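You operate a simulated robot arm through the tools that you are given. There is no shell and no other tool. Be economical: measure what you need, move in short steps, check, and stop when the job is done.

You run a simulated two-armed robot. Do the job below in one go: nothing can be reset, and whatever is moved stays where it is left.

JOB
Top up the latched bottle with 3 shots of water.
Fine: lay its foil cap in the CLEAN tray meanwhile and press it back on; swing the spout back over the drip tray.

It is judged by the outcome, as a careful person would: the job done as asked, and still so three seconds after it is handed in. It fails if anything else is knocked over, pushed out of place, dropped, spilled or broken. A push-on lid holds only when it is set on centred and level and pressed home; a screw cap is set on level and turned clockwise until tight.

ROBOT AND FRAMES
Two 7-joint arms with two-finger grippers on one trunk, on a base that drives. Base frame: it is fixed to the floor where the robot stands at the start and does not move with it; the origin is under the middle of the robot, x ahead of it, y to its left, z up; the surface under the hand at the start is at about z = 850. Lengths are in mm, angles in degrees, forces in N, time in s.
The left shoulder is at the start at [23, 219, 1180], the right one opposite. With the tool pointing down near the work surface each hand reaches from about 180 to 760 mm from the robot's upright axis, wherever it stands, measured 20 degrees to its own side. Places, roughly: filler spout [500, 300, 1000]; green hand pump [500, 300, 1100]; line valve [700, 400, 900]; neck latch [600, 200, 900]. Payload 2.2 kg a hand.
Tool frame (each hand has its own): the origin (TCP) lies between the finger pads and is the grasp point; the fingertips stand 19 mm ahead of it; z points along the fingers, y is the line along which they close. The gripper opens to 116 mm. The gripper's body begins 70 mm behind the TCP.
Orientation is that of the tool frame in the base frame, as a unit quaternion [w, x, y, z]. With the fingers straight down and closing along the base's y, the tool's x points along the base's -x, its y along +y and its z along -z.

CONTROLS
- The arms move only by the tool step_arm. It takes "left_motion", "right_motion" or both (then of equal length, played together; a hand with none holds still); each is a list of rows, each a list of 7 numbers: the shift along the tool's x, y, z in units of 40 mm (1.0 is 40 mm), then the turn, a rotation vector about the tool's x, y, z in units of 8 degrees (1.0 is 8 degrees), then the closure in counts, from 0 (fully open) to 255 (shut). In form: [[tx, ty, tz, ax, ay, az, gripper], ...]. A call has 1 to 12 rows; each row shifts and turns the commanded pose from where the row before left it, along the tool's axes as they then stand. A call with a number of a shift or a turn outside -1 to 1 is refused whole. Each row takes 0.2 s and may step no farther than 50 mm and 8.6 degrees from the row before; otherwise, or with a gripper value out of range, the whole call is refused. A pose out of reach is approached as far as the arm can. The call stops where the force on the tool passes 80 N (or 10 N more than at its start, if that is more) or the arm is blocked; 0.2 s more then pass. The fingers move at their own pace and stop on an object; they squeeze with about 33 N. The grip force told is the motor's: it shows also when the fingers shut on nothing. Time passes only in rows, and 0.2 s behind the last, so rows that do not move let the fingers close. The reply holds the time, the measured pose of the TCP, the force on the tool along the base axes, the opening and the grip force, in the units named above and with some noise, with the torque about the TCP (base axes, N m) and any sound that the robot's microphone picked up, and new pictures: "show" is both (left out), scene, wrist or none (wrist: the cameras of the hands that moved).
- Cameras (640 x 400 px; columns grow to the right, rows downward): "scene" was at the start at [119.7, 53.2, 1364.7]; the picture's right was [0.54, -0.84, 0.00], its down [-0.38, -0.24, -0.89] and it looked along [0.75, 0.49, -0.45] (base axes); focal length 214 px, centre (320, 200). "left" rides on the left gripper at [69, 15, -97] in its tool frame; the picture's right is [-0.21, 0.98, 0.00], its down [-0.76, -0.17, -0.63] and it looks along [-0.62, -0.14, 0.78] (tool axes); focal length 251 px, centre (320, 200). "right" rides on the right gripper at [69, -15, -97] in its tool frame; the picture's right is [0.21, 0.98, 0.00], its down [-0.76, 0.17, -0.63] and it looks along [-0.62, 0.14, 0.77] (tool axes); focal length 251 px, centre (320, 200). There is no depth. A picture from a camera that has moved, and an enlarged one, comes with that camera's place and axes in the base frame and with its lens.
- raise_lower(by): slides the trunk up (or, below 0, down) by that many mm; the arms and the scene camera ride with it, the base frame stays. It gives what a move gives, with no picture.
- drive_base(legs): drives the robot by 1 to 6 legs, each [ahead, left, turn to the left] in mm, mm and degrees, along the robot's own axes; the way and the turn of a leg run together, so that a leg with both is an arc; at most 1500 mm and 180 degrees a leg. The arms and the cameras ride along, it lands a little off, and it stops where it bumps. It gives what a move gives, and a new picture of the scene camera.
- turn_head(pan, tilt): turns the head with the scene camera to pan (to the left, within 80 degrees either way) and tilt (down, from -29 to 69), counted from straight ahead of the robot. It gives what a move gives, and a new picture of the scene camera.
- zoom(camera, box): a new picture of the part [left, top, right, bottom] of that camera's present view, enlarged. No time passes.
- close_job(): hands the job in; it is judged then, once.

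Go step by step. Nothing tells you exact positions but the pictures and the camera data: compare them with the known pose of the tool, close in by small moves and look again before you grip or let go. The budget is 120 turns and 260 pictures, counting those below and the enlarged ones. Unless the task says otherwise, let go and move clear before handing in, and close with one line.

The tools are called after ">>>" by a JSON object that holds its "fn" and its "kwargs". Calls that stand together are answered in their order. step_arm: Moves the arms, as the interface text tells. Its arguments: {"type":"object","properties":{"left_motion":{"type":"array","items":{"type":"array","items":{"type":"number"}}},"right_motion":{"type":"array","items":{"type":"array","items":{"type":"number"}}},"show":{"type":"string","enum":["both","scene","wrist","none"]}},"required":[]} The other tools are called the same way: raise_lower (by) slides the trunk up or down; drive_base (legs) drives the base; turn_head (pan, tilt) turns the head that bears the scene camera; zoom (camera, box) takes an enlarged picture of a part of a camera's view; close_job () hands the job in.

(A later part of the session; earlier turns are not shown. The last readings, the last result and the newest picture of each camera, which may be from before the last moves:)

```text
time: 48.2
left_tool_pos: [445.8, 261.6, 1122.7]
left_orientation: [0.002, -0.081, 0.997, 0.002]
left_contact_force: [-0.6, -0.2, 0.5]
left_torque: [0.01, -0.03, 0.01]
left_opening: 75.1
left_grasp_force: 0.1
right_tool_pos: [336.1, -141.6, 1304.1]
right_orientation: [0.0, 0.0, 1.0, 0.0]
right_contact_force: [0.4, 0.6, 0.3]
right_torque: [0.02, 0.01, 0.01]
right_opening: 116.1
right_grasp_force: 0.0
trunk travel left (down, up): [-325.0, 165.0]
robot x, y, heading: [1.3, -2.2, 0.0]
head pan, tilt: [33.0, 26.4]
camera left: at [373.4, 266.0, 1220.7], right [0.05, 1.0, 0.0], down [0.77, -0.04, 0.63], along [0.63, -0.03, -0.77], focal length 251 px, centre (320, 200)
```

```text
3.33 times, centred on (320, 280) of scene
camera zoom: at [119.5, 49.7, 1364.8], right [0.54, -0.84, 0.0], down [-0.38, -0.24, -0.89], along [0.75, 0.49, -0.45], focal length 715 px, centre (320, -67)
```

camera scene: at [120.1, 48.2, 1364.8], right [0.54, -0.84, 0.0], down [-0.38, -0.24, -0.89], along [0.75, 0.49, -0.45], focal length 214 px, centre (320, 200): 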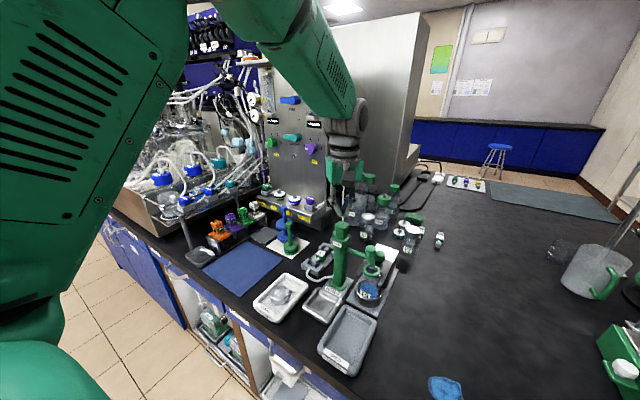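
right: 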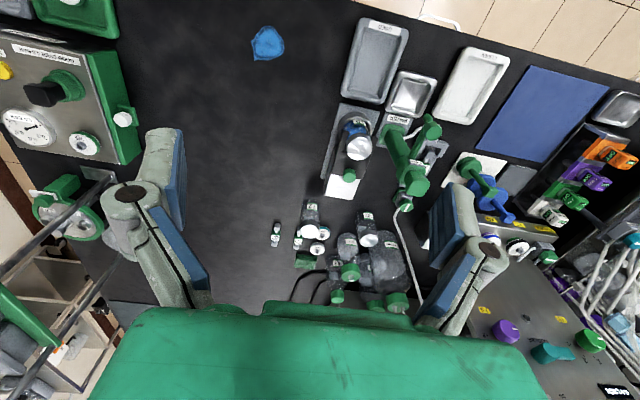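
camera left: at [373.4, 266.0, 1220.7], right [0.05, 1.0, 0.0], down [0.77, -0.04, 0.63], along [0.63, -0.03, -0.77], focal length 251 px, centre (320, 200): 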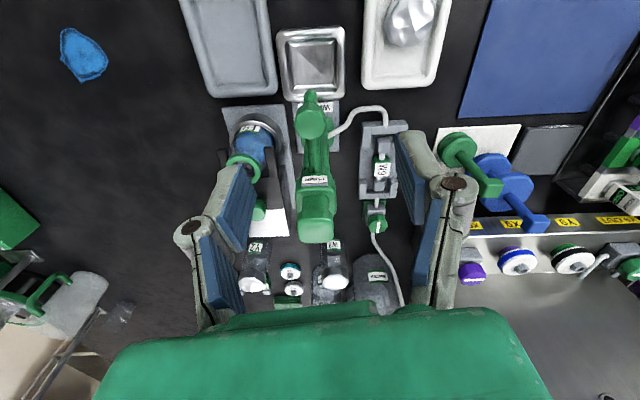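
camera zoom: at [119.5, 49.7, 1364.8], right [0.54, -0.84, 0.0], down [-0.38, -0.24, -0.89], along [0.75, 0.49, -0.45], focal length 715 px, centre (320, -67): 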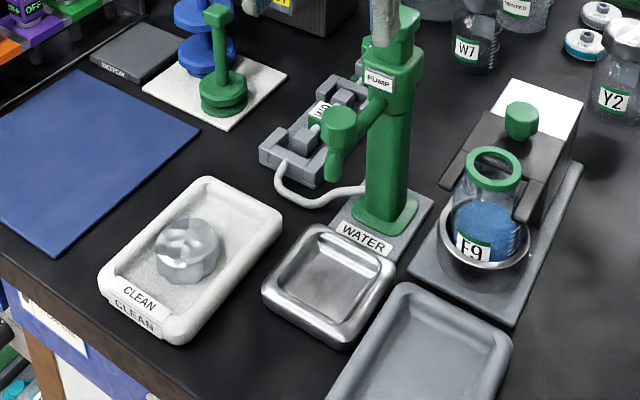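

The spout is back, the cap is undisturbed, and the bottle is filled. Next I'll return over the CLEAN tray to regrip the cap the way I released it.

>>> {"fn": "step_arm", "kwargs": {"left_motion": [[0.207, 0.878, 0, 0, 0, 0, 90], [0.207, 0.878, 0, 0, 0, 0, 90], [0.207, 0.878, 0, 0, 0, 0, 90], [0, 0, 0, 0, 0, -1, 90], [0, 0, 0, 0, 0, -1, 90], [0, 0, 0, 0, 0, -1, 90], [0, 0, 0, 0, 0, -1, 90], [0, 0, 0, 0, 0, -1, 90], [0, 0, 0, 0, 0, -1, 90], [0, 0, 0, 0, 0, -1, 90], [0, 0, 0, 0, 0, -1, 90], [0, 0, 0, 0, 0, -1, 90]], "show": "none"}}

>>> {"fn": "step_arm", "kwargs": {"left_motion": [[0, 0, 0.5, 0, 0, -1, 90], [0, 0, 1, 0, 0, -0.09, 90], [0, 0, 1, 0, 0, 0, 90], [0, 0, 1, 0, 0, 0, 90], [0, 0, 0, 0, 0, 0, 90]], "show": "wrist"}}

>>> {"fn": "zoom", "kwargs": {"camera": "left", "box": [200, 60, 440, 280]}}

```text
time: 50.8
left_tool_pos: [404.9, 362.2, 1120.4]
left_orientation: [0.001, -0.654, 0.757, 0.0]
left_contact_force: [-0.7, 0.4, 0.6]
left_torque: [0.01, 0.04, 0.02]
left_opening: 74.9
left_grasp_force: 0.1
right_tool_pos: [335.2, -141.5, 1302.9]
right_orientation: [0.0, 0.001, 1.0, 0.001]
right_contact_force: [0.1, 0.1, -0.3]
right_torque: [0.02, -0.05, -0.01]
right_opening: 115.9
right_grasp_force: 0.2
trunk travel left (down, up): [-325.0, 165.0]
robot x, y, heading: [1.6, -4.7, -0.1]
head pan, tilt: [33.0, 26.4]
```

```text
time: 52.0
left_tool_pos: [404.3, 362.9, 981.1]
left_orientation: [-0.001, 0.708, -0.707, 0.001]
left_contact_force: [-0.8, 0.0, 0.0]
left_torque: [0.0, -0.03, 0.04]
left_opening: 75.2
left_grasp_force: 0.0
right_tool_pos: [334.9, -140.8, 1303.6]
right_orientation: [0.001, 0.0, 1.0, 0.0]
right_contact_force: [-0.9, -0.2, 0.4]
right_torque: [0.02, -0.06, -0.04]
right_opening: 116.0
right_grasp_force: 0.1
trunk travel left (down, up): [-325.0, 165.0]
robot x, y, heading: [-3.4, -0.9, -0.0]
head pan, tilt: [33.0, 26.4]
camera left: at [387.3, 294.3, 1080.1], right [-0.98, 0.21, 0.0], down [0.16, 0.76, 0.63], along [0.14, 0.62, -0.77], focal length 251 px, centre (320, 200)
```

left: 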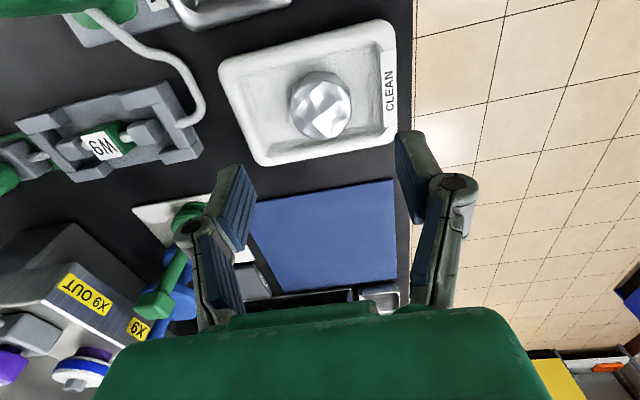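

```text
1.82 times, centred on (320, 170) of left
camera zoom: at [387.3, 294.3, 1080.1], right [-0.98, 0.21, 0.0], down [0.16, 0.76, 0.63], along [0.14, 0.62, -0.77], focal length 457 px, centre (320, 254)
```

zoom: 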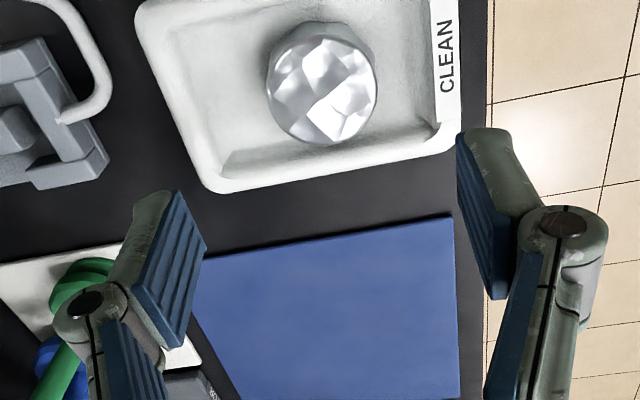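

The cap is where I left it. I'll trim 1.5 mm, lower to the same height as before and grip it.

>>> {"fn": "step_arm", "kwargs": {"left_motion": [[0.04, 0, 0.9, 0, 0, 0, 90], [0, 0, 0.9, 0, 0, 0, 90], [0, 0, 0.5, 0, 0, 0, 90], [0, 0, 0.2, 0, 0, 0, 90], [0, 0, 0, 0, 0, 0, 90]], "show": "wrist"}}

>>> {"fn": "zoom", "kwargs": {"camera": "scene", "box": [250, 255, 320, 325]}}

```text
time: 53.2
left_tool_pos: [405.1, 361.5, 881.3]
left_orientation: [-0.001, 0.707, -0.707, 0.0]
left_contact_force: [2.7, 0.5, -0.9]
left_torque: [0.07, -0.06, -0.08]
left_opening: 73.3
left_grasp_force: 0.1
right_tool_pos: [335.8, -140.7, 1304.2]
right_orientation: [0.001, 0.0, 1.0, 0.0]
right_contact_force: [-0.8, -0.1, -0.2]
right_torque: [0.01, -0.01, 0.0]
right_opening: 115.8
right_grasp_force: 0.0
trunk travel left (down, up): [-325.0, 165.0]
robot x, y, heading: [-0.4, -1.4, -0.1]
head pan, tilt: [33.0, 26.4]
camera left: at [388.0, 293.0, 980.2], right [-0.98, 0.21, 0.0], down [0.16, 0.76, 0.63], along [0.14, 0.62, -0.77], focal length 251 px, centre (320, 200)
```

left: 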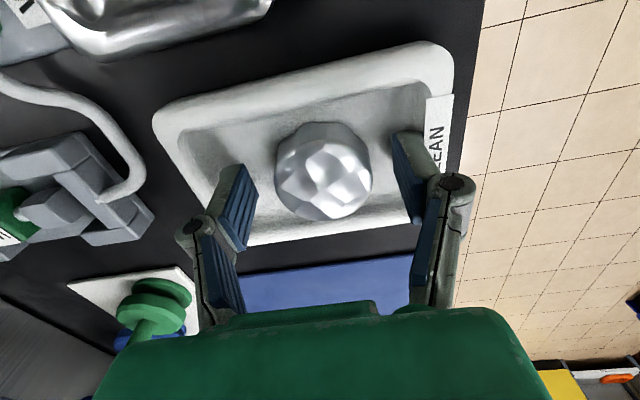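

```text
5.71 times, centred on (285, 290) of scene
camera zoom: at [120.3, 50.8, 1364.7], right [0.54, -0.84, 0.0], down [-0.38, -0.24, -0.89], along [0.75, 0.49, -0.45], focal length 1226 px, centre (520, -314)
```

zoom: 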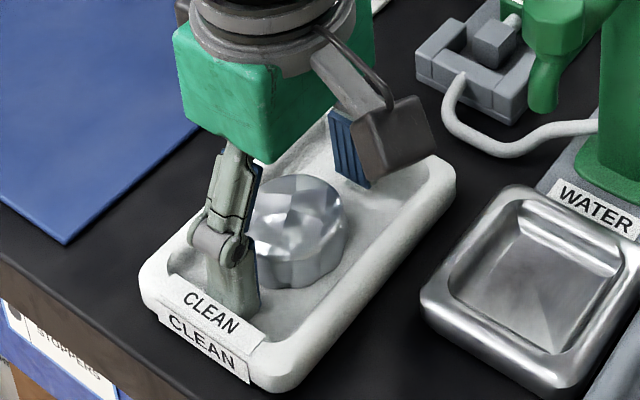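

The cap sits in the same spot between the fingers as before, so I'll close and lift.

>>> {"fn": "step_arm", "kwargs": {"left_motion": [[0, 0, 0, 0, 0, 0, 130], [0, 0, 0, 0, 0, 0, 200], [0, 0, 0, 0, 0, 0, 255], [0, 0, 0, 0, 0, 0, 255]], "show": "none"}}

>>> {"fn": "step_arm", "kwargs": {"left_motion": [[0, 0, -0.3, 0, 0, 0, 255], [0, 0, -0.8, 0, 0, 0, 255], [0, 0, -0.5, 0, 0, 0, 255], [0, 0, 0, 0, 0, 0, 255]], "show": "wrist"}}

>>> {"fn": "zoom", "kwargs": {"camera": "scene", "box": [240, 230, 330, 330]}}

```text
time: 54.2
left_tool_pos: [403.9, 362.3, 881.5]
left_orientation: [-0.002, 0.708, -0.707, -0.001]
left_contact_force: [0.0, -0.1, 0.6]
left_torque: [0.01, 0.02, 0.04]
left_opening: 50.6
left_grasp_force: 32.4
right_tool_pos: [337.0, -140.6, 1303.5]
right_orientation: [0.001, 0.0, 1.0, 0.001]
right_contact_force: [1.2, 0.7, -0.2]
right_torque: [0.01, -0.02, 0.0]
right_opening: 115.9
right_grasp_force: 0.0
trunk travel left (down, up): [-325.0, 165.0]
robot x, y, heading: [-0.6, -0.4, 0.0]
head pan, tilt: [33.0, 26.4]
```

```text
time: 55.2
left_tool_pos: [404.9, 360.5, 946.4]
left_orientation: [0.0, 0.708, -0.706, -0.001]
left_contact_force: [-0.6, 1.4, 0.0]
left_torque: [0.02, 0.0, 0.0]
left_opening: 50.5
left_grasp_force: 33.3
right_tool_pos: [337.7, -140.3, 1302.7]
right_orientation: [0.0, 0.0, 1.0, 0.002]
right_contact_force: [-0.5, -0.4, 0.3]
right_torque: [-0.01, 0.05, -0.01]
right_opening: 116.1
right_grasp_force: 0.1
trunk travel left (down, up): [-325.0, 165.0]
robot x, y, heading: [0.1, 0.8, -0.0]
head pan, tilt: [33.0, 26.4]
camera left: at [388.5, 291.9, 1044.6], right [-0.98, 0.21, 0.0], down [0.16, 0.76, 0.63], along [0.13, 0.62, -0.77], focal length 251 px, centre (320, 200)
```

left: 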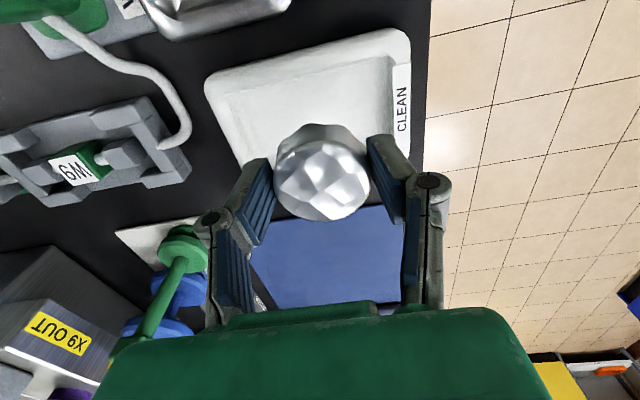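

```text
4.00 times, centred on (285, 280) of scene
camera zoom: at [120.3, 50.2, 1364.7], right [0.54, -0.84, 0.0], down [-0.38, -0.24, -0.89], along [0.75, 0.49, -0.45], focal length 858 px, centre (460, -120)
```

zoom: 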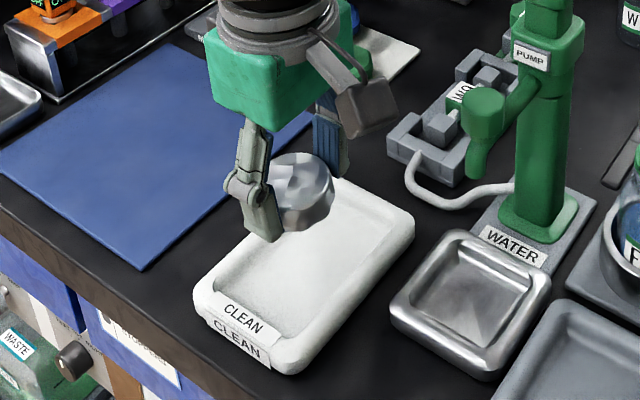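

The grip matches the first one closely. I'll raise, turn back 45°, and carry the cap high over to the bottle.

>>> {"fn": "step_arm", "kwargs": {"left_motion": [[0, 0, -0.93, 0, 0, 0, 255], [0, 0, -0.93, 0, 0, 0, 255], [0, 0, -0.93, 0, 0, 0, 255], [0, 0, -0.93, 0, 0, 0, 255], [0, 0, -0.93, 0, 0, 0, 255], [0, 0, 0, 0, 0, 0.9375, 255], [0, 0, 0, 0, 0, 0.9375, 255], [0, 0, 0, 0, 0, 0.9375, 255], [0, 0, 0, 0, 0, 0.9375, 255], [0, 0, 0, 0, 0, 0.9375, 255], [0, 0, 0, 0, 0, 0.9375, 255], [0, 0, 0, 0, 0, 0, 255]], "show": "none"}}

>>> {"fn": "step_arm", "kwargs": {"left_motion": [[0.199, -0.971, 0, 0, 0, 0, 255], [0.199, -0.971, 0, 0, 0, 0, 255], [0.199, -0.971, 0, 0, 0, 0, 255], [0.199, -0.971, 0, 0, 0, 0, 255], [0.199, -0.971, 0, 0, 0, 0, 255], [0.199, -0.971, 0, 0, 0, 0, 255], [0, 0, 0, 0, 0, 0, 255]], "show": "both"}}

```text
time: 57.8
left_tool_pos: [404.5, 361.3, 1131.9]
left_orientation: [0.002, -0.382, 0.924, 0.0]
left_contact_force: [-0.6, -1.1, 0.7]
left_torque: [0.0, -0.01, 0.01]
left_opening: 50.6
left_grasp_force: 32.8
right_tool_pos: [335.9, -139.7, 1303.7]
right_orientation: [0.0, 0.0, 1.0, 0.002]
right_contact_force: [0.0, 0.2, -0.6]
right_torque: [0.02, 0.03, -0.01]
right_opening: 116.1
right_grasp_force: 0.0
trunk travel left (down, up): [-325.0, 165.0]
robot x, y, heading: [-1.1, 1.4, -0.2]
head pan, tilt: [33.0, 26.4]
```

```text
time: 59.4
left_tool_pos: [534.2, 160.1, 1133.0]
left_orientation: [0.002, -0.383, 0.924, 0.001]
left_contact_force: [0.3, 0.7, -0.4]
left_torque: [-0.02, 0.0, 0.01]
left_opening: 50.7
left_grasp_force: 33.3
right_tool_pos: [334.9, -142.9, 1303.2]
right_orientation: [0.001, 0.0, 1.0, 0.002]
right_contact_force: [-0.1, -0.1, 0.0]
right_torque: [0.03, -0.02, 0.0]
right_opening: 116.0
right_grasp_force: 0.0
trunk travel left (down, up): [-325.0, 165.0]
robot x, y, heading: [2.0, 3.5, 0.0]
head pan, tilt: [33.0, 26.4]
camera scene: at [119.8, 47.9, 1364.9], right [0.54, -0.84, 0.0], down [-0.38, -0.24, -0.89], along [0.75, 0.49, -0.45], focal length 214 px, centre (320, 200)
camera left: at [473.1, 122.6, 1231.2], right [-0.54, 0.84, 0.0], down [0.65, 0.42, 0.63], along [0.53, 0.34, -0.77], focal length 251 px, centre (320, 200)
```

scene: 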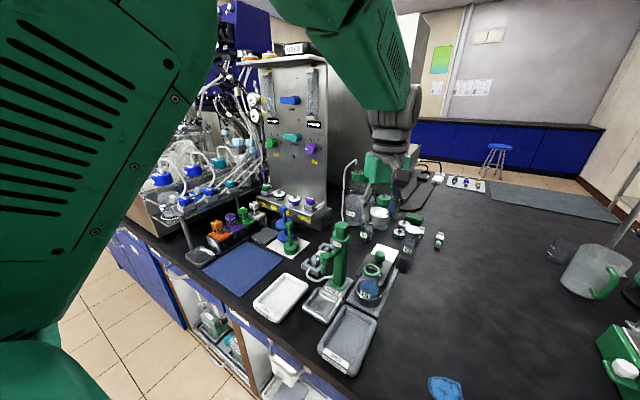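
left: 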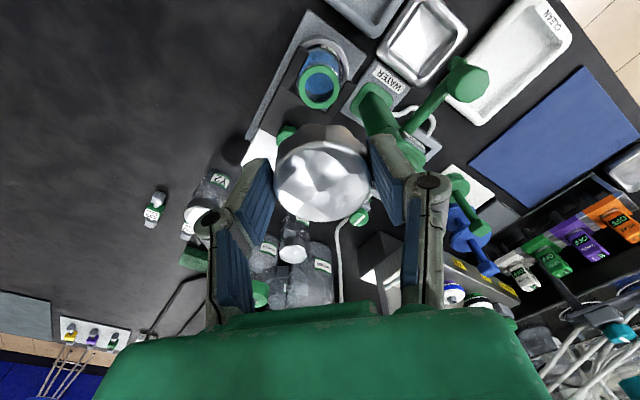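

The wrist camera's own position shows I'm about 1–1.5 mm off the original grip pose. I'll correct that and lower to just above the mouth.

>>> {"fn": "step_arm", "kwargs": {"left_motion": [[-0.046, 0.007, 0.8, 0, 0, 0, 255], [0, 0, 0.8, 0, 0, 0, 255], [0, 0, 0.8, 0, 0, 0, 255], [0, 0, 0.8, 0, 0, 0, 255], [0, 0, 0, 0, 0, 0, 255]], "show": "wrist"}}

>>> {"fn": "zoom", "kwargs": {"camera": "scene", "box": [330, 220, 420, 310]}}

>>> {"fn": "zoom", "kwargs": {"camera": "left", "box": [200, 60, 440, 280]}}

```text
time: 60.6
left_tool_pos: [535.0, 162.8, 1004.3]
left_orientation: [0.002, -0.383, 0.924, 0.001]
left_contact_force: [0.7, -0.1, -0.3]
left_torque: [-0.01, -0.01, -0.01]
left_opening: 50.6
left_grasp_force: 33.2
right_tool_pos: [335.4, -143.2, 1304.4]
right_orientation: [0.0, 0.0, 1.0, 0.0]
right_contact_force: [0.0, 0.0, 0.9]
right_torque: [-0.01, -0.02, 0.0]
right_opening: 116.0
right_grasp_force: 0.0
trunk travel left (down, up): [-325.0, 165.0]
robot x, y, heading: [-2.0, -3.5, 0.2]
head pan, tilt: [33.0, 26.4]
camera left: at [474.4, 124.3, 1102.3], right [-0.54, 0.84, 0.0], down [0.65, 0.42, 0.63], along [0.53, 0.34, -0.77], focal length 251 px, centre (320, 200)
```

left: 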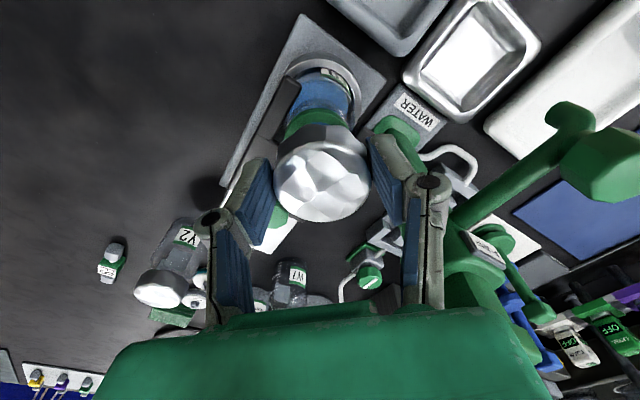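

```text
4.44 times, centred on (375, 265) of scene
camera zoom: at [119.7, 48.7, 1364.9], right [0.54, -0.84, 0.0], down [-0.38, -0.24, -0.89], along [0.75, 0.49, -0.45], focal length 953 px, centre (76, -89)
```

zoom: 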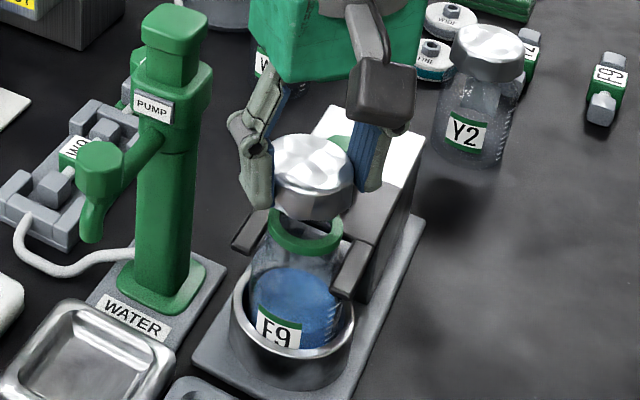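

```text
1.82 times, centred on (320, 170) of left
camera zoom: at [474.4, 124.3, 1102.3], right [-0.54, 0.84, 0.0], down [0.65, 0.42, 0.63], along [0.53, 0.34, -0.77], focal length 457 px, centre (320, 254)
```

zoom: 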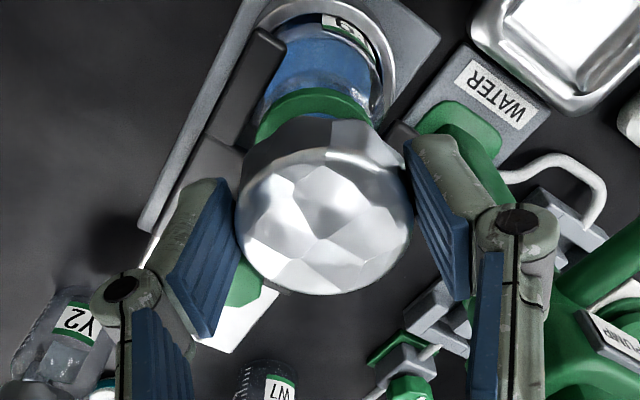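

It is aligned to within half a millimetre of the original pose. I'll lower onto the mouth and watch the force.

>>> {"fn": "step_arm", "kwargs": {"left_motion": [[0, 0, 0.3, 0, 0, 0, 255], [0, 0, 0.2, 0, 0, 0, 255], [0, 0, 0.1, 0, 0, 0, 255], [0, 0, 0, 0, 0, 0, 255]], "show": "none"}}

>>> {"fn": "step_arm", "kwargs": {"left_motion": [[0, 0, 0.1, 0, 0, 0, 255], [0, 0, 0.1, 0, 0, 0, 255], [0, 0, 0, 0, 0, 0, 255]], "show": "none"}}

>>> {"fn": "zoom", "kwargs": {"camera": "scene", "box": [330, 220, 420, 310]}}

```text
time: 61.6
left_tool_pos: [537.4, 162.9, 982.0]
left_orientation: [0.003, -0.383, 0.924, 0.0]
left_contact_force: [-1.9, 0.1, 15.0]
left_torque: [-0.17, 0.11, -0.04]
left_opening: 50.4
left_grasp_force: 33.2
right_tool_pos: [335.6, -141.7, 1304.5]
right_orientation: [0.001, 0.0, 1.0, 0.002]
right_contact_force: [-0.8, -0.7, -0.2]
right_torque: [0.01, 0.0, 0.0]
right_opening: 115.7
right_grasp_force: 0.0
trunk travel left (down, up): [-325.0, 165.0]
robot x, y, heading: [0.1, 3.5, -0.1]
head pan, tilt: [33.0, 26.4]
```

```text
time: 62.4
left_tool_pos: [536.0, 163.6, 973.1]
left_orientation: [0.004, -0.385, 0.923, 0.001]
left_contact_force: [1.7, 1.7, 29.6]
left_torque: [-0.17, 0.12, 0.0]
left_opening: 50.3
left_grasp_force: 32.4
right_tool_pos: [334.4, -142.8, 1304.5]
right_orientation: [0.001, 0.0, 1.0, 0.001]
right_contact_force: [-0.3, -0.1, 0.4]
right_torque: [0.0, 0.05, 0.01]
right_opening: 116.0
right_grasp_force: 0.1
trunk travel left (down, up): [-325.0, 165.0]
robot x, y, heading: [0.3, 1.5, 0.0]
head pan, tilt: [33.0, 26.4]
```

```text
4.44 times, centred on (375, 265) of scene
camera zoom: at [116.0, 47.7, 1365.5], right [0.54, -0.84, 0.0], down [-0.37, -0.24, -0.9], along [0.75, 0.49, -0.44], focal length 953 px, centre (76, -89)
```

zoom: 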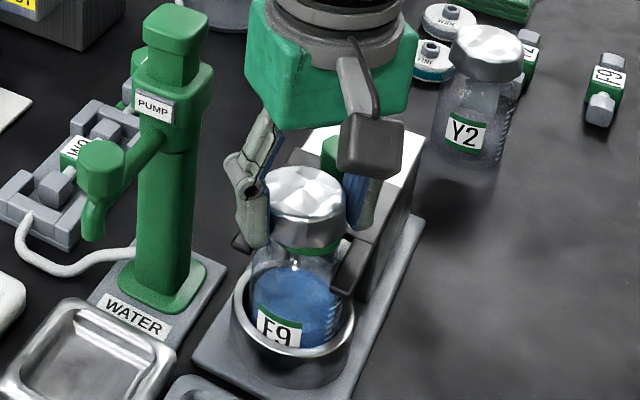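

The cap has started onto the neck, level, at 30 N. I'll keep going in small steps.

>>> {"fn": "step_arm", "kwargs": {"left_motion": [[0, 0, 0.1, 0, 0, 0, 255], [0, 0, 0.1, 0, 0, 0, 255], [0, 0, 0, 0, 0, 0, 255]], "show": "none"}}

>>> {"fn": "zoom", "kwargs": {"camera": "scene", "box": [330, 220, 420, 310]}}

>>> {"fn": "zoom", "kwargs": {"camera": "left", "box": [200, 60, 440, 280]}}

```text
time: 63.2
left_tool_pos: [536.5, 161.9, 965.4]
left_orientation: [0.001, -0.384, 0.923, 0.001]
left_contact_force: [0.8, -0.5, 25.4]
left_torque: [-0.23, -0.1, 0.07]
left_opening: 48.3
left_grasp_force: 33.5
right_tool_pos: [334.5, -142.7, 1304.6]
right_orientation: [0.001, 0.0, 1.0, 0.002]
right_contact_force: [-0.1, -0.2, 0.1]
right_torque: [-0.01, -0.02, -0.03]
right_opening: 116.2
right_grasp_force: 0.1
trunk travel left (down, up): [-325.0, 165.0]
robot x, y, heading: [3.8, -0.2, 0.1]
head pan, tilt: [33.0, 26.4]
```

```text
4.44 times, centred on (375, 265) of scene
camera zoom: at [116.9, 47.2, 1365.3], right [0.54, -0.84, 0.0], down [-0.37, -0.24, -0.9], along [0.75, 0.49, -0.44], focal length 953 px, centre (76, -89)
```

zoom: 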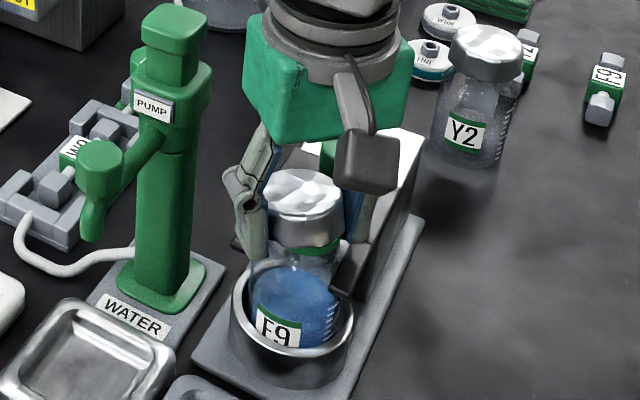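

```text
1.82 times, centred on (320, 170) of left
camera zoom: at [474.3, 124.5, 1063.0], right [-0.54, 0.84, 0.0], down [0.65, 0.42, 0.64], along [0.53, 0.34, -0.77], focal length 457 px, centre (320, 254)
```

zoom: 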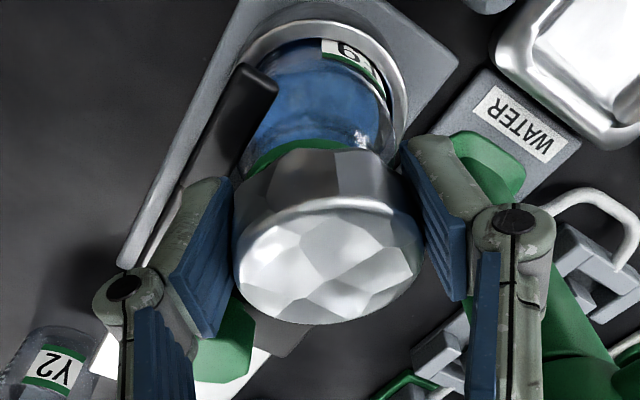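

The cap is on the neck but slid up in the grip, so it isn't pressed home yet. I'll release, rise, check that it's level, then press its centre with closed fingers.

>>> {"fn": "step_arm", "kwargs": {"left_motion": [[0, 0, -0.1, 0, 0, 0, 255], [0, 0, 0, 0, 0, 0, 150], [0, 0, 0, 0, 0, 0, 90], [0, 0, 0, 0, 0, 0, 90], [0, 0, -0.5, 0, 0, 0, 90], [0, 0, -0.8, 0, 0, 0, 90], [0, 0, 0, 0, 0, 0, 90]], "show": "none"}}

>>> {"fn": "zoom", "kwargs": {"camera": "scene", "box": [340, 230, 410, 310]}}

>>> {"fn": "zoom", "kwargs": {"camera": "left", "box": [200, 40, 440, 260]}}

```text
time: 64.8
left_tool_pos: [537.5, 163.4, 1020.3]
left_orientation: [0.001, -0.383, 0.924, 0.0]
left_contact_force: [0.7, 0.1, -0.4]
left_torque: [0.04, 0.04, 0.01]
left_opening: 75.3
left_grasp_force: 0.0
right_tool_pos: [336.2, -142.0, 1303.1]
right_orientation: [0.0, 0.0, 1.0, 0.001]
right_contact_force: [0.6, 0.5, 0.0]
right_torque: [0.03, 0.0, -0.02]
right_opening: 115.9
right_grasp_force: 0.1
trunk travel left (down, up): [-325.0, 165.0]
robot x, y, heading: [-0.5, 0.7, 0.1]
head pan, tilt: [33.0, 26.4]
```

```text
5.00 times, centred on (375, 270) of scene
camera zoom: at [121.0, 48.7, 1364.7], right [0.54, -0.84, 0.0], down [-0.38, -0.24, -0.89], along [0.75, 0.49, -0.45], focal length 1072 px, centre (45, -150)
```

zoom: 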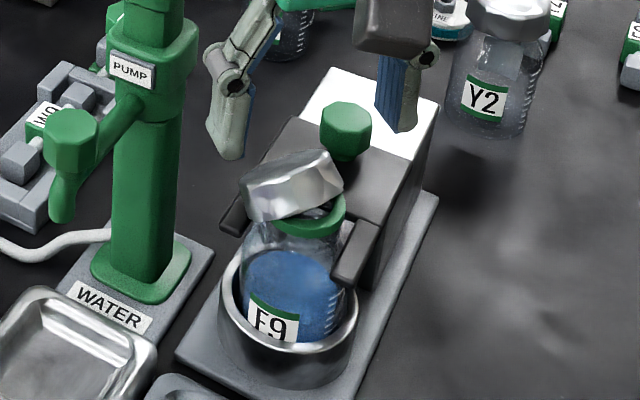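

```text
1.82 times, centred on (320, 150) of left
camera zoom: at [476.3, 125.1, 1117.4], right [-0.54, 0.84, 0.0], down [0.65, 0.42, 0.63], along [0.53, 0.34, -0.77], focal length 457 px, centre (320, 291)
```

zoom: 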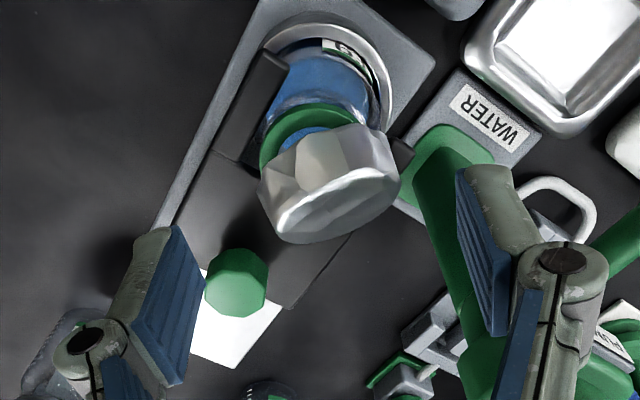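

The cap was left tilted: it slipped in the grip and its (−x, −y) edge rests on the neck ring. It is resting still; I'll measure its tilt carefully from several views before touching it.

>>> {"fn": "zoom", "kwargs": {"camera": "right", "box": [380, 60, 600, 220]}}

>>> {"fn": "zoom", "kwargs": {"camera": "scene", "box": [354, 244, 394, 284]}}

>>> {"fn": "zoom", "kwargs": {"camera": "left", "box": [270, 70, 370, 170]}}

```text
2.50 times, centred on (490, 140) of right
camera zoom: at [267.7, -156.1, 1400.0], right [-0.21, 0.98, 0.0], down [0.76, 0.16, 0.63], along [0.62, 0.14, -0.77], focal length 629 px, centre (-105, 350)
```

zoom: 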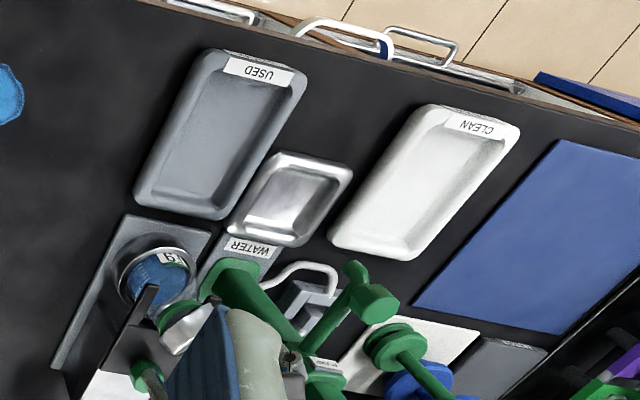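

```text
10.00 times, centred on (374, 264) of scene
camera zoom: at [121.0, 48.7, 1364.7], right [0.54, -0.84, 0.0], down [-0.38, -0.24, -0.89], along [0.75, 0.49, -0.45], focal length 2145 px, centre (-220, -440)
```

zoom: 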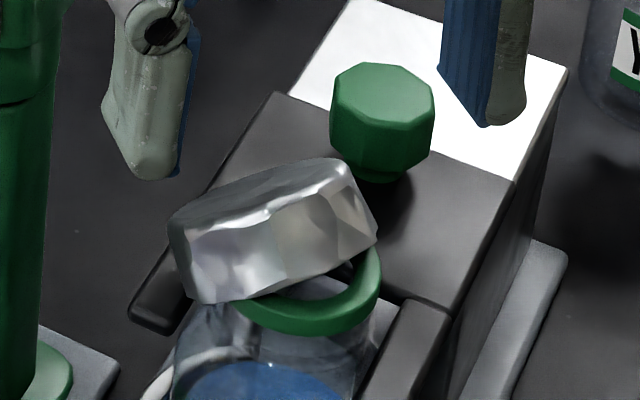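

```text
4.00 times, centred on (320, 120) of left
camera zoom: at [476.3, 125.1, 1117.4], right [-0.54, 0.84, 0.0], down [0.65, 0.42, 0.63], along [0.53, 0.34, -0.77], focal length 1006 px, centre (320, 520)
```

zoom: 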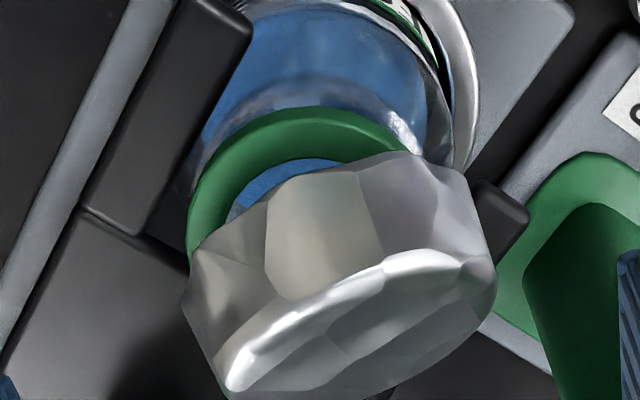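

The cap leans about 40° toward (+x, +y), turning about the line between my finger pads, with its centre near (545, 172, 959). The same diagonal grip can take it by its sides and I can then level it by tilting the hand. I'll move over it and lower partway.

>>> {"fn": "step_arm", "kwargs": {"left_motion": [[-0.3, 0.03, 0, 0, 0, 0, 85], [0, 0, 0.4, 0, 0, 0, 85], [0, 0, 0.3, 0, 0, 0, 85], [0, 0, 0, 0, 0, 0, 85]], "show": "none"}}

>>> {"fn": "zoom", "kwargs": {"camera": "left", "box": [220, 60, 420, 260]}}

>>> {"fn": "zoom", "kwargs": {"camera": "scene", "box": [344, 230, 404, 290]}}

```text
time: 65.8
left_tool_pos: [545.3, 172.7, 992.7]
left_orientation: [0.001, -0.383, 0.924, 0.001]
left_contact_force: [-0.8, 0.5, 0.4]
left_torque: [0.0, 0.03, -0.02]
left_opening: 77.3
left_grasp_force: 0.0
right_tool_pos: [337.0, -142.1, 1303.3]
right_orientation: [0.001, 0.001, 1.0, 0.001]
right_contact_force: [-0.5, -0.5, -0.6]
right_torque: [0.0, 0.02, 0.0]
right_opening: 116.0
right_grasp_force: 0.1
trunk travel left (down, up): [-325.0, 165.0]
robot x, y, heading: [-0.3, 2.1, 0.0]
head pan, tilt: [33.0, 26.4]
```

```text
2.00 times, centred on (320, 160) of left
camera zoom: at [483.5, 134.9, 1090.1], right [-0.54, 0.84, 0.0], down [0.65, 0.42, 0.63], along [0.53, 0.34, -0.77], focal length 503 px, centre (320, 280)
```

zoom: 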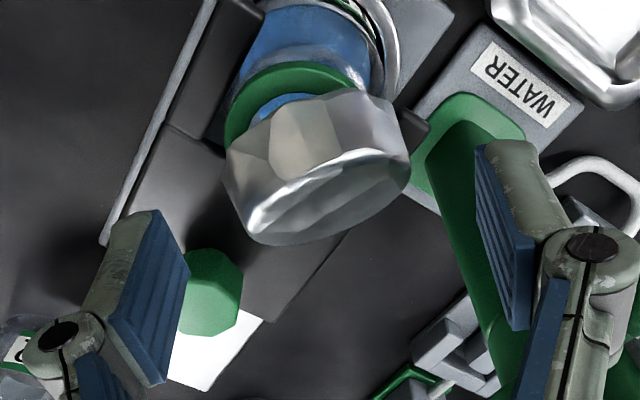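

```text
6.67 times, centred on (374, 260) of scene
camera zoom: at [120.3, 48.9, 1364.8], right [0.54, -0.84, 0.0], down [-0.38, -0.24, -0.89], along [0.75, 0.49, -0.45], focal length 1430 px, centre (-40, -200)
```

zoom: 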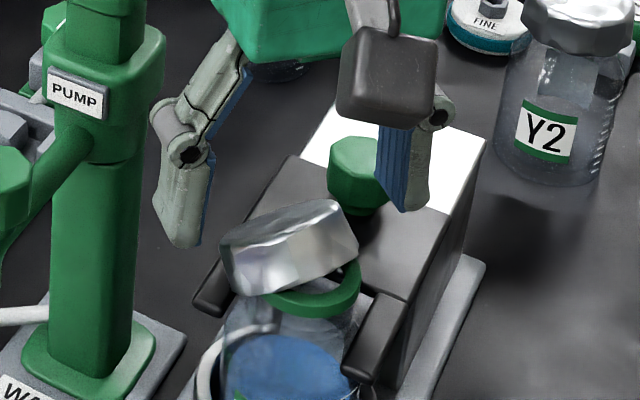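

I'll turn 8° more to square with the lean, lower to TCP z of about 966 and close.

>>> {"fn": "step_arm", "kwargs": {"left_motion": [[0.05, 0, 0.2, 0, 0, -1, 85], [0, 0, 0.3, 0, 0, 0, 85], [0, 0, 0.15, 0, 0, 0, 85], [0, 0, 0, 0, 0, 0, 85]], "show": "none"}}

>>> {"fn": "zoom", "kwargs": {"camera": "left", "box": [220, 60, 420, 260]}}

>>> {"fn": "zoom", "kwargs": {"camera": "scene", "box": [344, 230, 404, 290]}}

```text
time: 66.8
left_tool_pos: [542.0, 171.8, 964.9]
left_orientation: [0.001, -0.447, 0.895, 0.001]
left_contact_force: [0.6, 0.2, 0.5]
left_torque: [-0.04, 0.01, 0.01]
left_opening: 77.3
left_grasp_force: 0.0
right_tool_pos: [336.7, -142.3, 1302.5]
right_orientation: [0.0, -0.001, 1.0, 0.001]
right_contact_force: [-0.1, -0.1, -0.1]
right_torque: [-0.02, 0.01, -0.02]
right_opening: 116.0
right_grasp_force: 0.1
trunk travel left (down, up): [-325.0, 165.0]
robot x, y, heading: [4.8, 0.3, -0.1]
head pan, tilt: [33.0, 26.4]
```

```text
2.00 times, centred on (320, 160) of left
camera zoom: at [487.7, 125.4, 1064.0], right [-0.65, 0.76, 0.0], down [0.59, 0.5, 0.63], along [0.48, 0.41, -0.77], focal length 503 px, centre (320, 280)
```

zoom: 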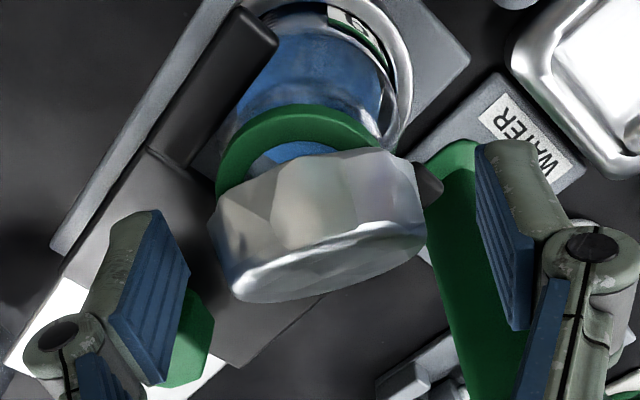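

```text
6.67 times, centred on (374, 260) of scene
camera zoom: at [120.3, 48.7, 1364.8], right [0.54, -0.84, 0.0], down [-0.38, -0.24, -0.89], along [0.75, 0.49, -0.45], focal length 1430 px, centre (-40, -200)
```

zoom: 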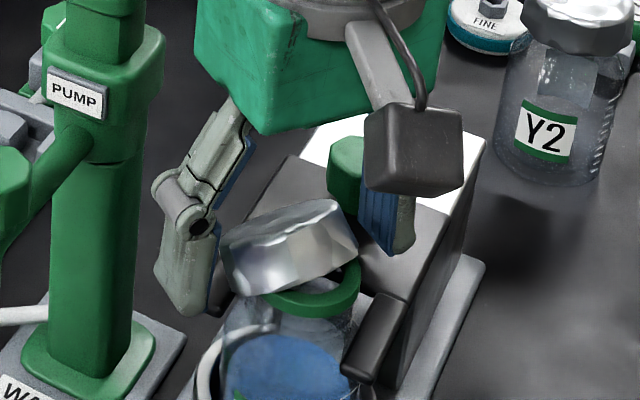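

>>> {"fn": "step_arm", "kwargs": {"left_motion": [[0, 0, 0, 0, 0, -1, 85], [0, 0, 0, 0, 0, 0, 120], [0, 0, 0, 0, 0, 0, 135], [0, 0, 0, 0, 0, 0, 145]], "show": "none"}}

>>> {"fn": "zoom", "kwargs": {"camera": "left", "box": [220, 60, 420, 260]}}

```text
time: 67.8
left_tool_pos: [543.0, 173.0, 965.2]
left_orientation: [0.001, -0.509, 0.861, 0.001]
left_contact_force: [1.1, -0.3, 0.5]
left_torque: [0.0, 0.0, 0.01]
left_opening: 50.3
left_grasp_force: 0.0
right_tool_pos: [337.1, -141.5, 1303.7]
right_orientation: [0.001, 0.0, 1.0, 0.001]
right_contact_force: [-0.5, -0.2, 0.0]
right_torque: [0.02, -0.01, 0.05]
right_opening: 115.9
right_grasp_force: 0.2
trunk travel left (down, up): [-325.0, 165.0]
robot x, y, heading: [3.4, 0.4, 0.3]
head pan, tilt: [33.0, 26.4]
```

```text
2.00 times, centred on (320, 160) of left
camera zoom: at [494.7, 118.4, 1063.9], right [-0.75, 0.66, 0.0], down [0.51, 0.58, 0.63], along [0.42, 0.48, -0.77], focal length 503 px, centre (320, 280)
```

zoom: 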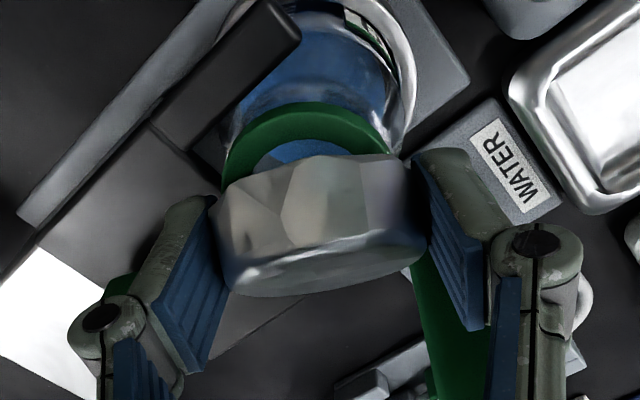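

The alignment is good now. I'll close fully, then lift clear.

>>> {"fn": "step_arm", "kwargs": {"left_motion": [[0, 0, 0, 0, 0, 0, 180], [0, 0, 0, 0, 0, 0, 255], [0, 0, 0, 0, 0, 0, 255], [0, 0, -0.2, 0, 0, 0, 255], [0, 0, -0.6, 0, 0, 0, 255], [0, 0, -1, 0, 0, 0, 255], [0, 0, 0, 0, 0, 0, 255]], "show": "wrist"}}

>>> {"fn": "zoom", "kwargs": {"camera": "scene", "box": [334, 210, 414, 290]}}

>>> {"fn": "zoom", "kwargs": {"camera": "left", "box": [220, 60, 420, 260]}}

```text
time: 69.4
left_tool_pos: [543.1, 172.1, 1037.7]
left_orientation: [0.0, -0.508, 0.861, 0.001]
left_contact_force: [1.0, 0.0, -0.1]
left_torque: [0.02, 0.04, -0.01]
left_opening: 47.9
left_grasp_force: 32.3
right_tool_pos: [336.7, -142.9, 1302.5]
right_orientation: [0.0, 0.0, 1.0, 0.001]
right_contact_force: [0.2, 0.0, 0.0]
right_torque: [-0.02, 0.04, -0.01]
right_opening: 115.9
right_grasp_force: 0.0
trunk travel left (down, up): [-325.0, 165.0]
robot x, y, heading: [1.2, 0.8, 0.1]
head pan, tilt: [33.0, 26.4]
camera left: at [495.0, 118.4, 1135.6], right [-0.75, 0.66, 0.0], down [0.51, 0.58, 0.63], along [0.42, 0.48, -0.77], focal length 251 px, centre (320, 200)
```

left: 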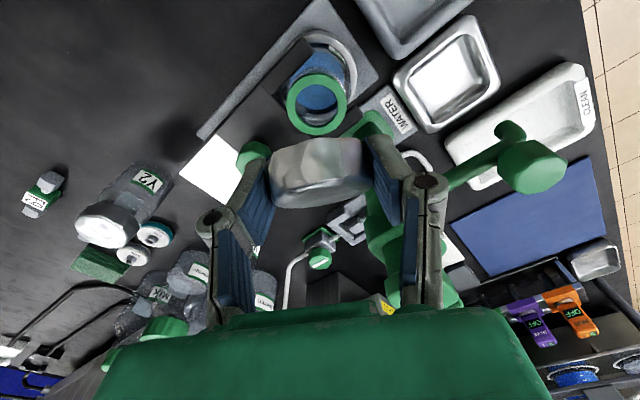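

```text
5.00 times, centred on (374, 250) of scene
camera zoom: at [121.0, 48.7, 1364.7], right [0.54, -0.84, 0.0], down [-0.38, -0.24, -0.89], along [0.75, 0.49, -0.45], focal length 1072 px, centre (50, -50)
```

zoom: 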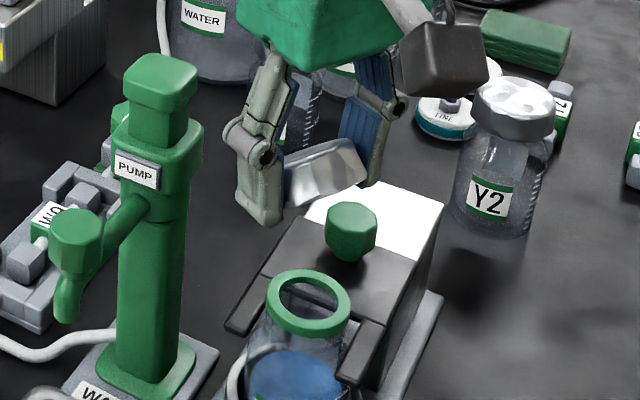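

```text
2.00 times, centred on (320, 160) of left
camera zoom: at [495.0, 118.4, 1135.6], right [-0.75, 0.66, 0.0], down [0.51, 0.58, 0.63], along [0.42, 0.48, -0.77], focal length 503 px, centre (320, 280)
```

zoom: 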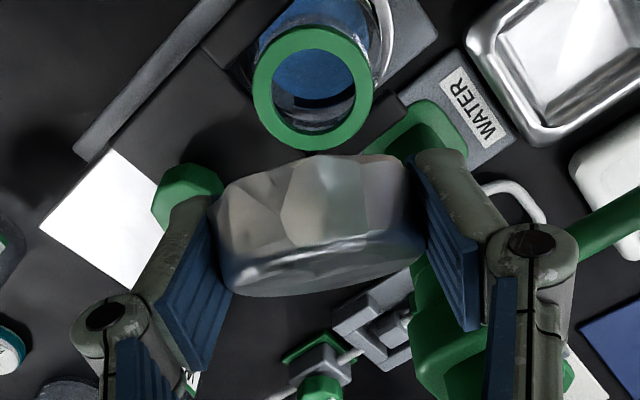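

The cap is recovered and secure, leaning about 44° in the fingers. I'll tilt the hand back about 44° to bring the cap level, up here clear of everything.

>>> {"fn": "step_arm", "kwargs": {"left_motion": [[0, 0, -0.5, 0, -1, 0, 255], [0, 0, 0, 0, -1, 0, 255], [0, 0, 0, 0, -1, 0, 255], [0, 0, 0, 0, -1, 0, 255], [0, 0, 0, 0, -1, 0, 255], [0, 0, 0, 0, -0.4, 0, 255], [0, 0, 0, 0, 0, 0, 255]], "show": "both"}}

>>> {"fn": "zoom", "kwargs": {"camera": "scene", "box": [334, 200, 414, 290]}}

```text
time: 71.0
left_tool_pos: [547.8, 189.9, 1067.9]
left_orientation: [0.3, -0.503, 0.793, 0.168]
left_contact_force: [0.8, -0.1, -0.4]
left_torque: [0.03, 0.05, -0.01]
left_opening: 47.8
left_grasp_force: 33.1
right_tool_pos: [336.3, -141.7, 1304.2]
right_orientation: [0.001, 0.0, 1.0, 0.001]
right_contact_force: [0.6, 0.3, -0.7]
right_torque: [0.0, -0.05, 0.0]
right_opening: 116.2
right_grasp_force: 0.0
trunk travel left (down, up): [-325.0, 165.0]
robot x, y, heading: [2.4, 0.0, -0.2]
head pan, tilt: [33.0, 26.4]
camera scene: at [119.9, 48.2, 1364.9], right [0.54, -0.84, 0.0], down [-0.38, -0.24, -0.89], along [0.75, 0.49, -0.45], focal length 214 px, centre (320, 200)
camera left: at [481.9, 92.5, 1098.2], right [-0.81, 0.58, 0.1], down [0.19, 0.1, 0.98], along [0.55, 0.81, -0.19], focal length 251 px, centre (320, 200)
```

scene: 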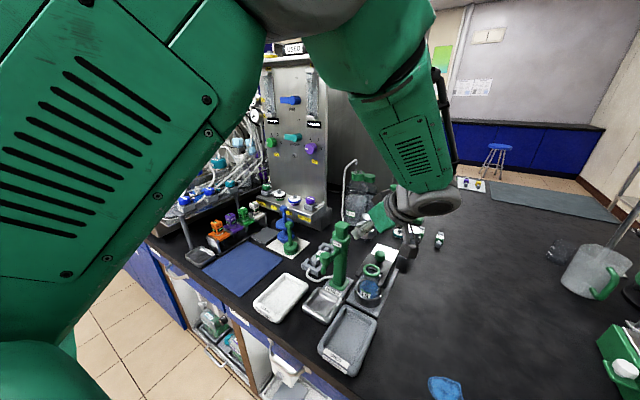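
left: 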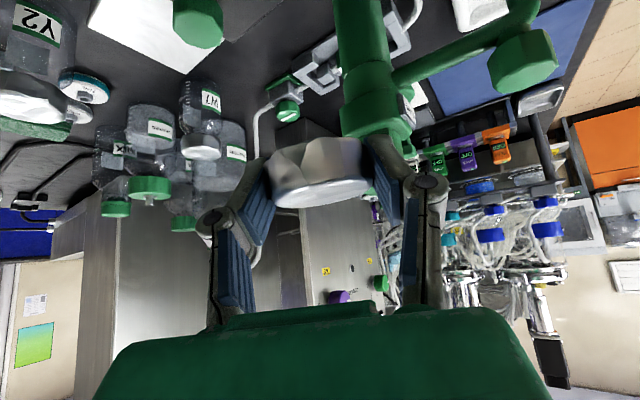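

```text
4.44 times, centred on (374, 245) of scene
camera zoom: at [119.9, 48.2, 1364.9], right [0.54, -0.84, 0.0], down [-0.38, -0.24, -0.89], along [0.75, 0.49, -0.45], focal length 953 px, centre (80, 0)
```

zoom: 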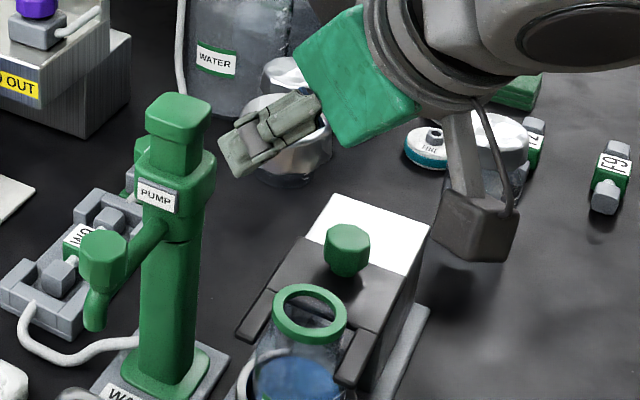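

The arm is near a joint limit in this tilt. A better plan is to go upright again, take the cap to the CLEAN tray, and press its low edge flat on the tray floor so it pivots level between the pads.

>>> {"fn": "step_arm", "kwargs": {"left_motion": [[0, 0, 0, 0, 1, 0, 255], [0, 0, 0, 0, 1, 0, 255], [0, 0, 0, 0, 1, 0, 255], [0, 0, 0, 0, 1, 0, 255], [0, 0, 0, 0, 1, 0, 255], [0, 0, 0, 0, 0.4, 0, 255], [0, 0, -1, 0, 0, 0, 255], [0, 0, -1, 0, 0, 0, 255], [0, 0, 0, 0, 0, 0, 255]], "show": "none"}}

>>> {"fn": "step_arm", "kwargs": {"left_motion": [[-0.415, 0.886, 0, 0, 0, 0, 255], [-0.415, 0.886, 0, 0, 0, 0, 255], [-0.415, 0.886, 0, 0, 0, 0, 255], [-0.415, 0.886, 0, 0, 0, 0, 255], [-0.415, 0.886, 0, 0, 0, 0, 255], [-0.415, 0.886, 0, 0, 0, 0, 255], [0, 0, 0, 0, 0, -1, 255], [0, 0, 0, 0, 0, -1, 255], [0, 0, 0, 0, 0, -1, 255], [0, 0, 0.5, 0, 0, -0.6, 255], [0, 0, 0, 0, 0, 0, 255]], "show": "both"}}

```text
time: 73.0
left_tool_pos: [543.5, 171.2, 1138.0]
left_orientation: [0.0, -0.508, 0.861, 0.002]
left_contact_force: [0.3, -0.2, -0.5]
left_torque: [0.0, 0.01, -0.01]
left_opening: 47.5
left_grasp_force: 32.8
right_tool_pos: [337.8, -142.0, 1302.8]
right_orientation: [0.0, 0.0, 1.0, 0.001]
right_contact_force: [0.2, 0.4, 0.2]
right_torque: [0.03, 0.01, 0.01]
right_opening: 116.0
right_grasp_force: 0.0
trunk travel left (down, up): [-325.0, 165.0]
robot x, y, heading: [1.0, 0.7, -0.0]
head pan, tilt: [33.0, 26.4]
```

```text
time: 75.4
left_tool_pos: [404.7, 362.7, 1116.8]
left_orientation: [-0.001, 0.707, -0.707, 0.0]
left_contact_force: [-1.1, -0.2, -0.9]
left_torque: [0.0, -0.02, -0.03]
left_opening: 47.5
left_grasp_force: 32.6
right_tool_pos: [336.3, -141.3, 1303.3]
right_orientation: [0.0, 0.0, 1.0, 0.0]
right_contact_force: [0.2, 0.3, -0.3]
right_torque: [0.01, -0.02, 0.01]
right_opening: 115.9
right_grasp_force: 0.0
trunk travel left (down, up): [-325.0, 165.0]
robot x, y, heading: [-1.9, 4.1, -0.2]
head pan, tilt: [33.0, 26.4]
camera scene: at [119.1, 50.6, 1364.8], right [0.54, -0.84, 0.0], down [-0.38, -0.24, -0.89], along [0.75, 0.49, -0.45], focal length 214 px, centre (320, 200)
camera left: at [388.0, 293.8, 1216.0], right [-0.98, 0.21, 0.0], down [0.16, 0.76, 0.63], along [0.14, 0.62, -0.77], focal length 251 px, centre (320, 200)
```

scene: 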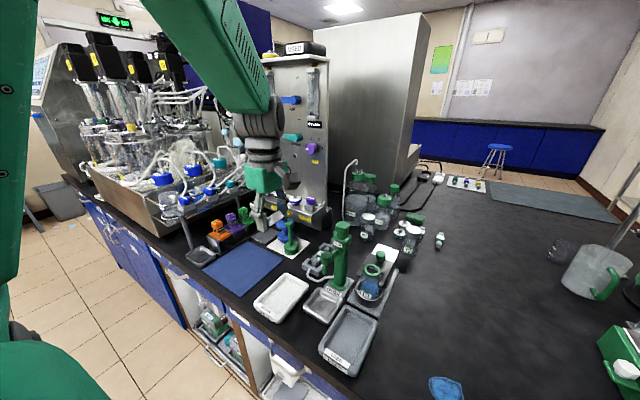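
left: 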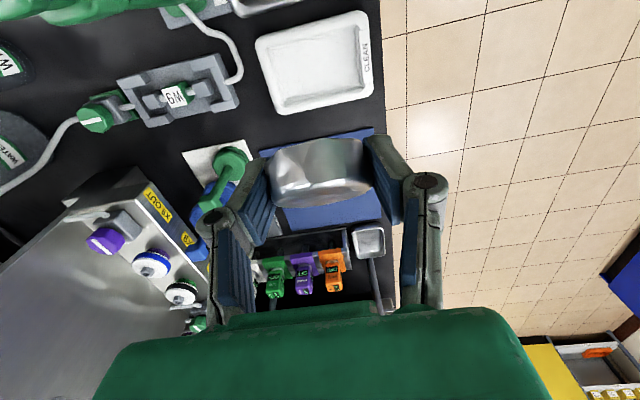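

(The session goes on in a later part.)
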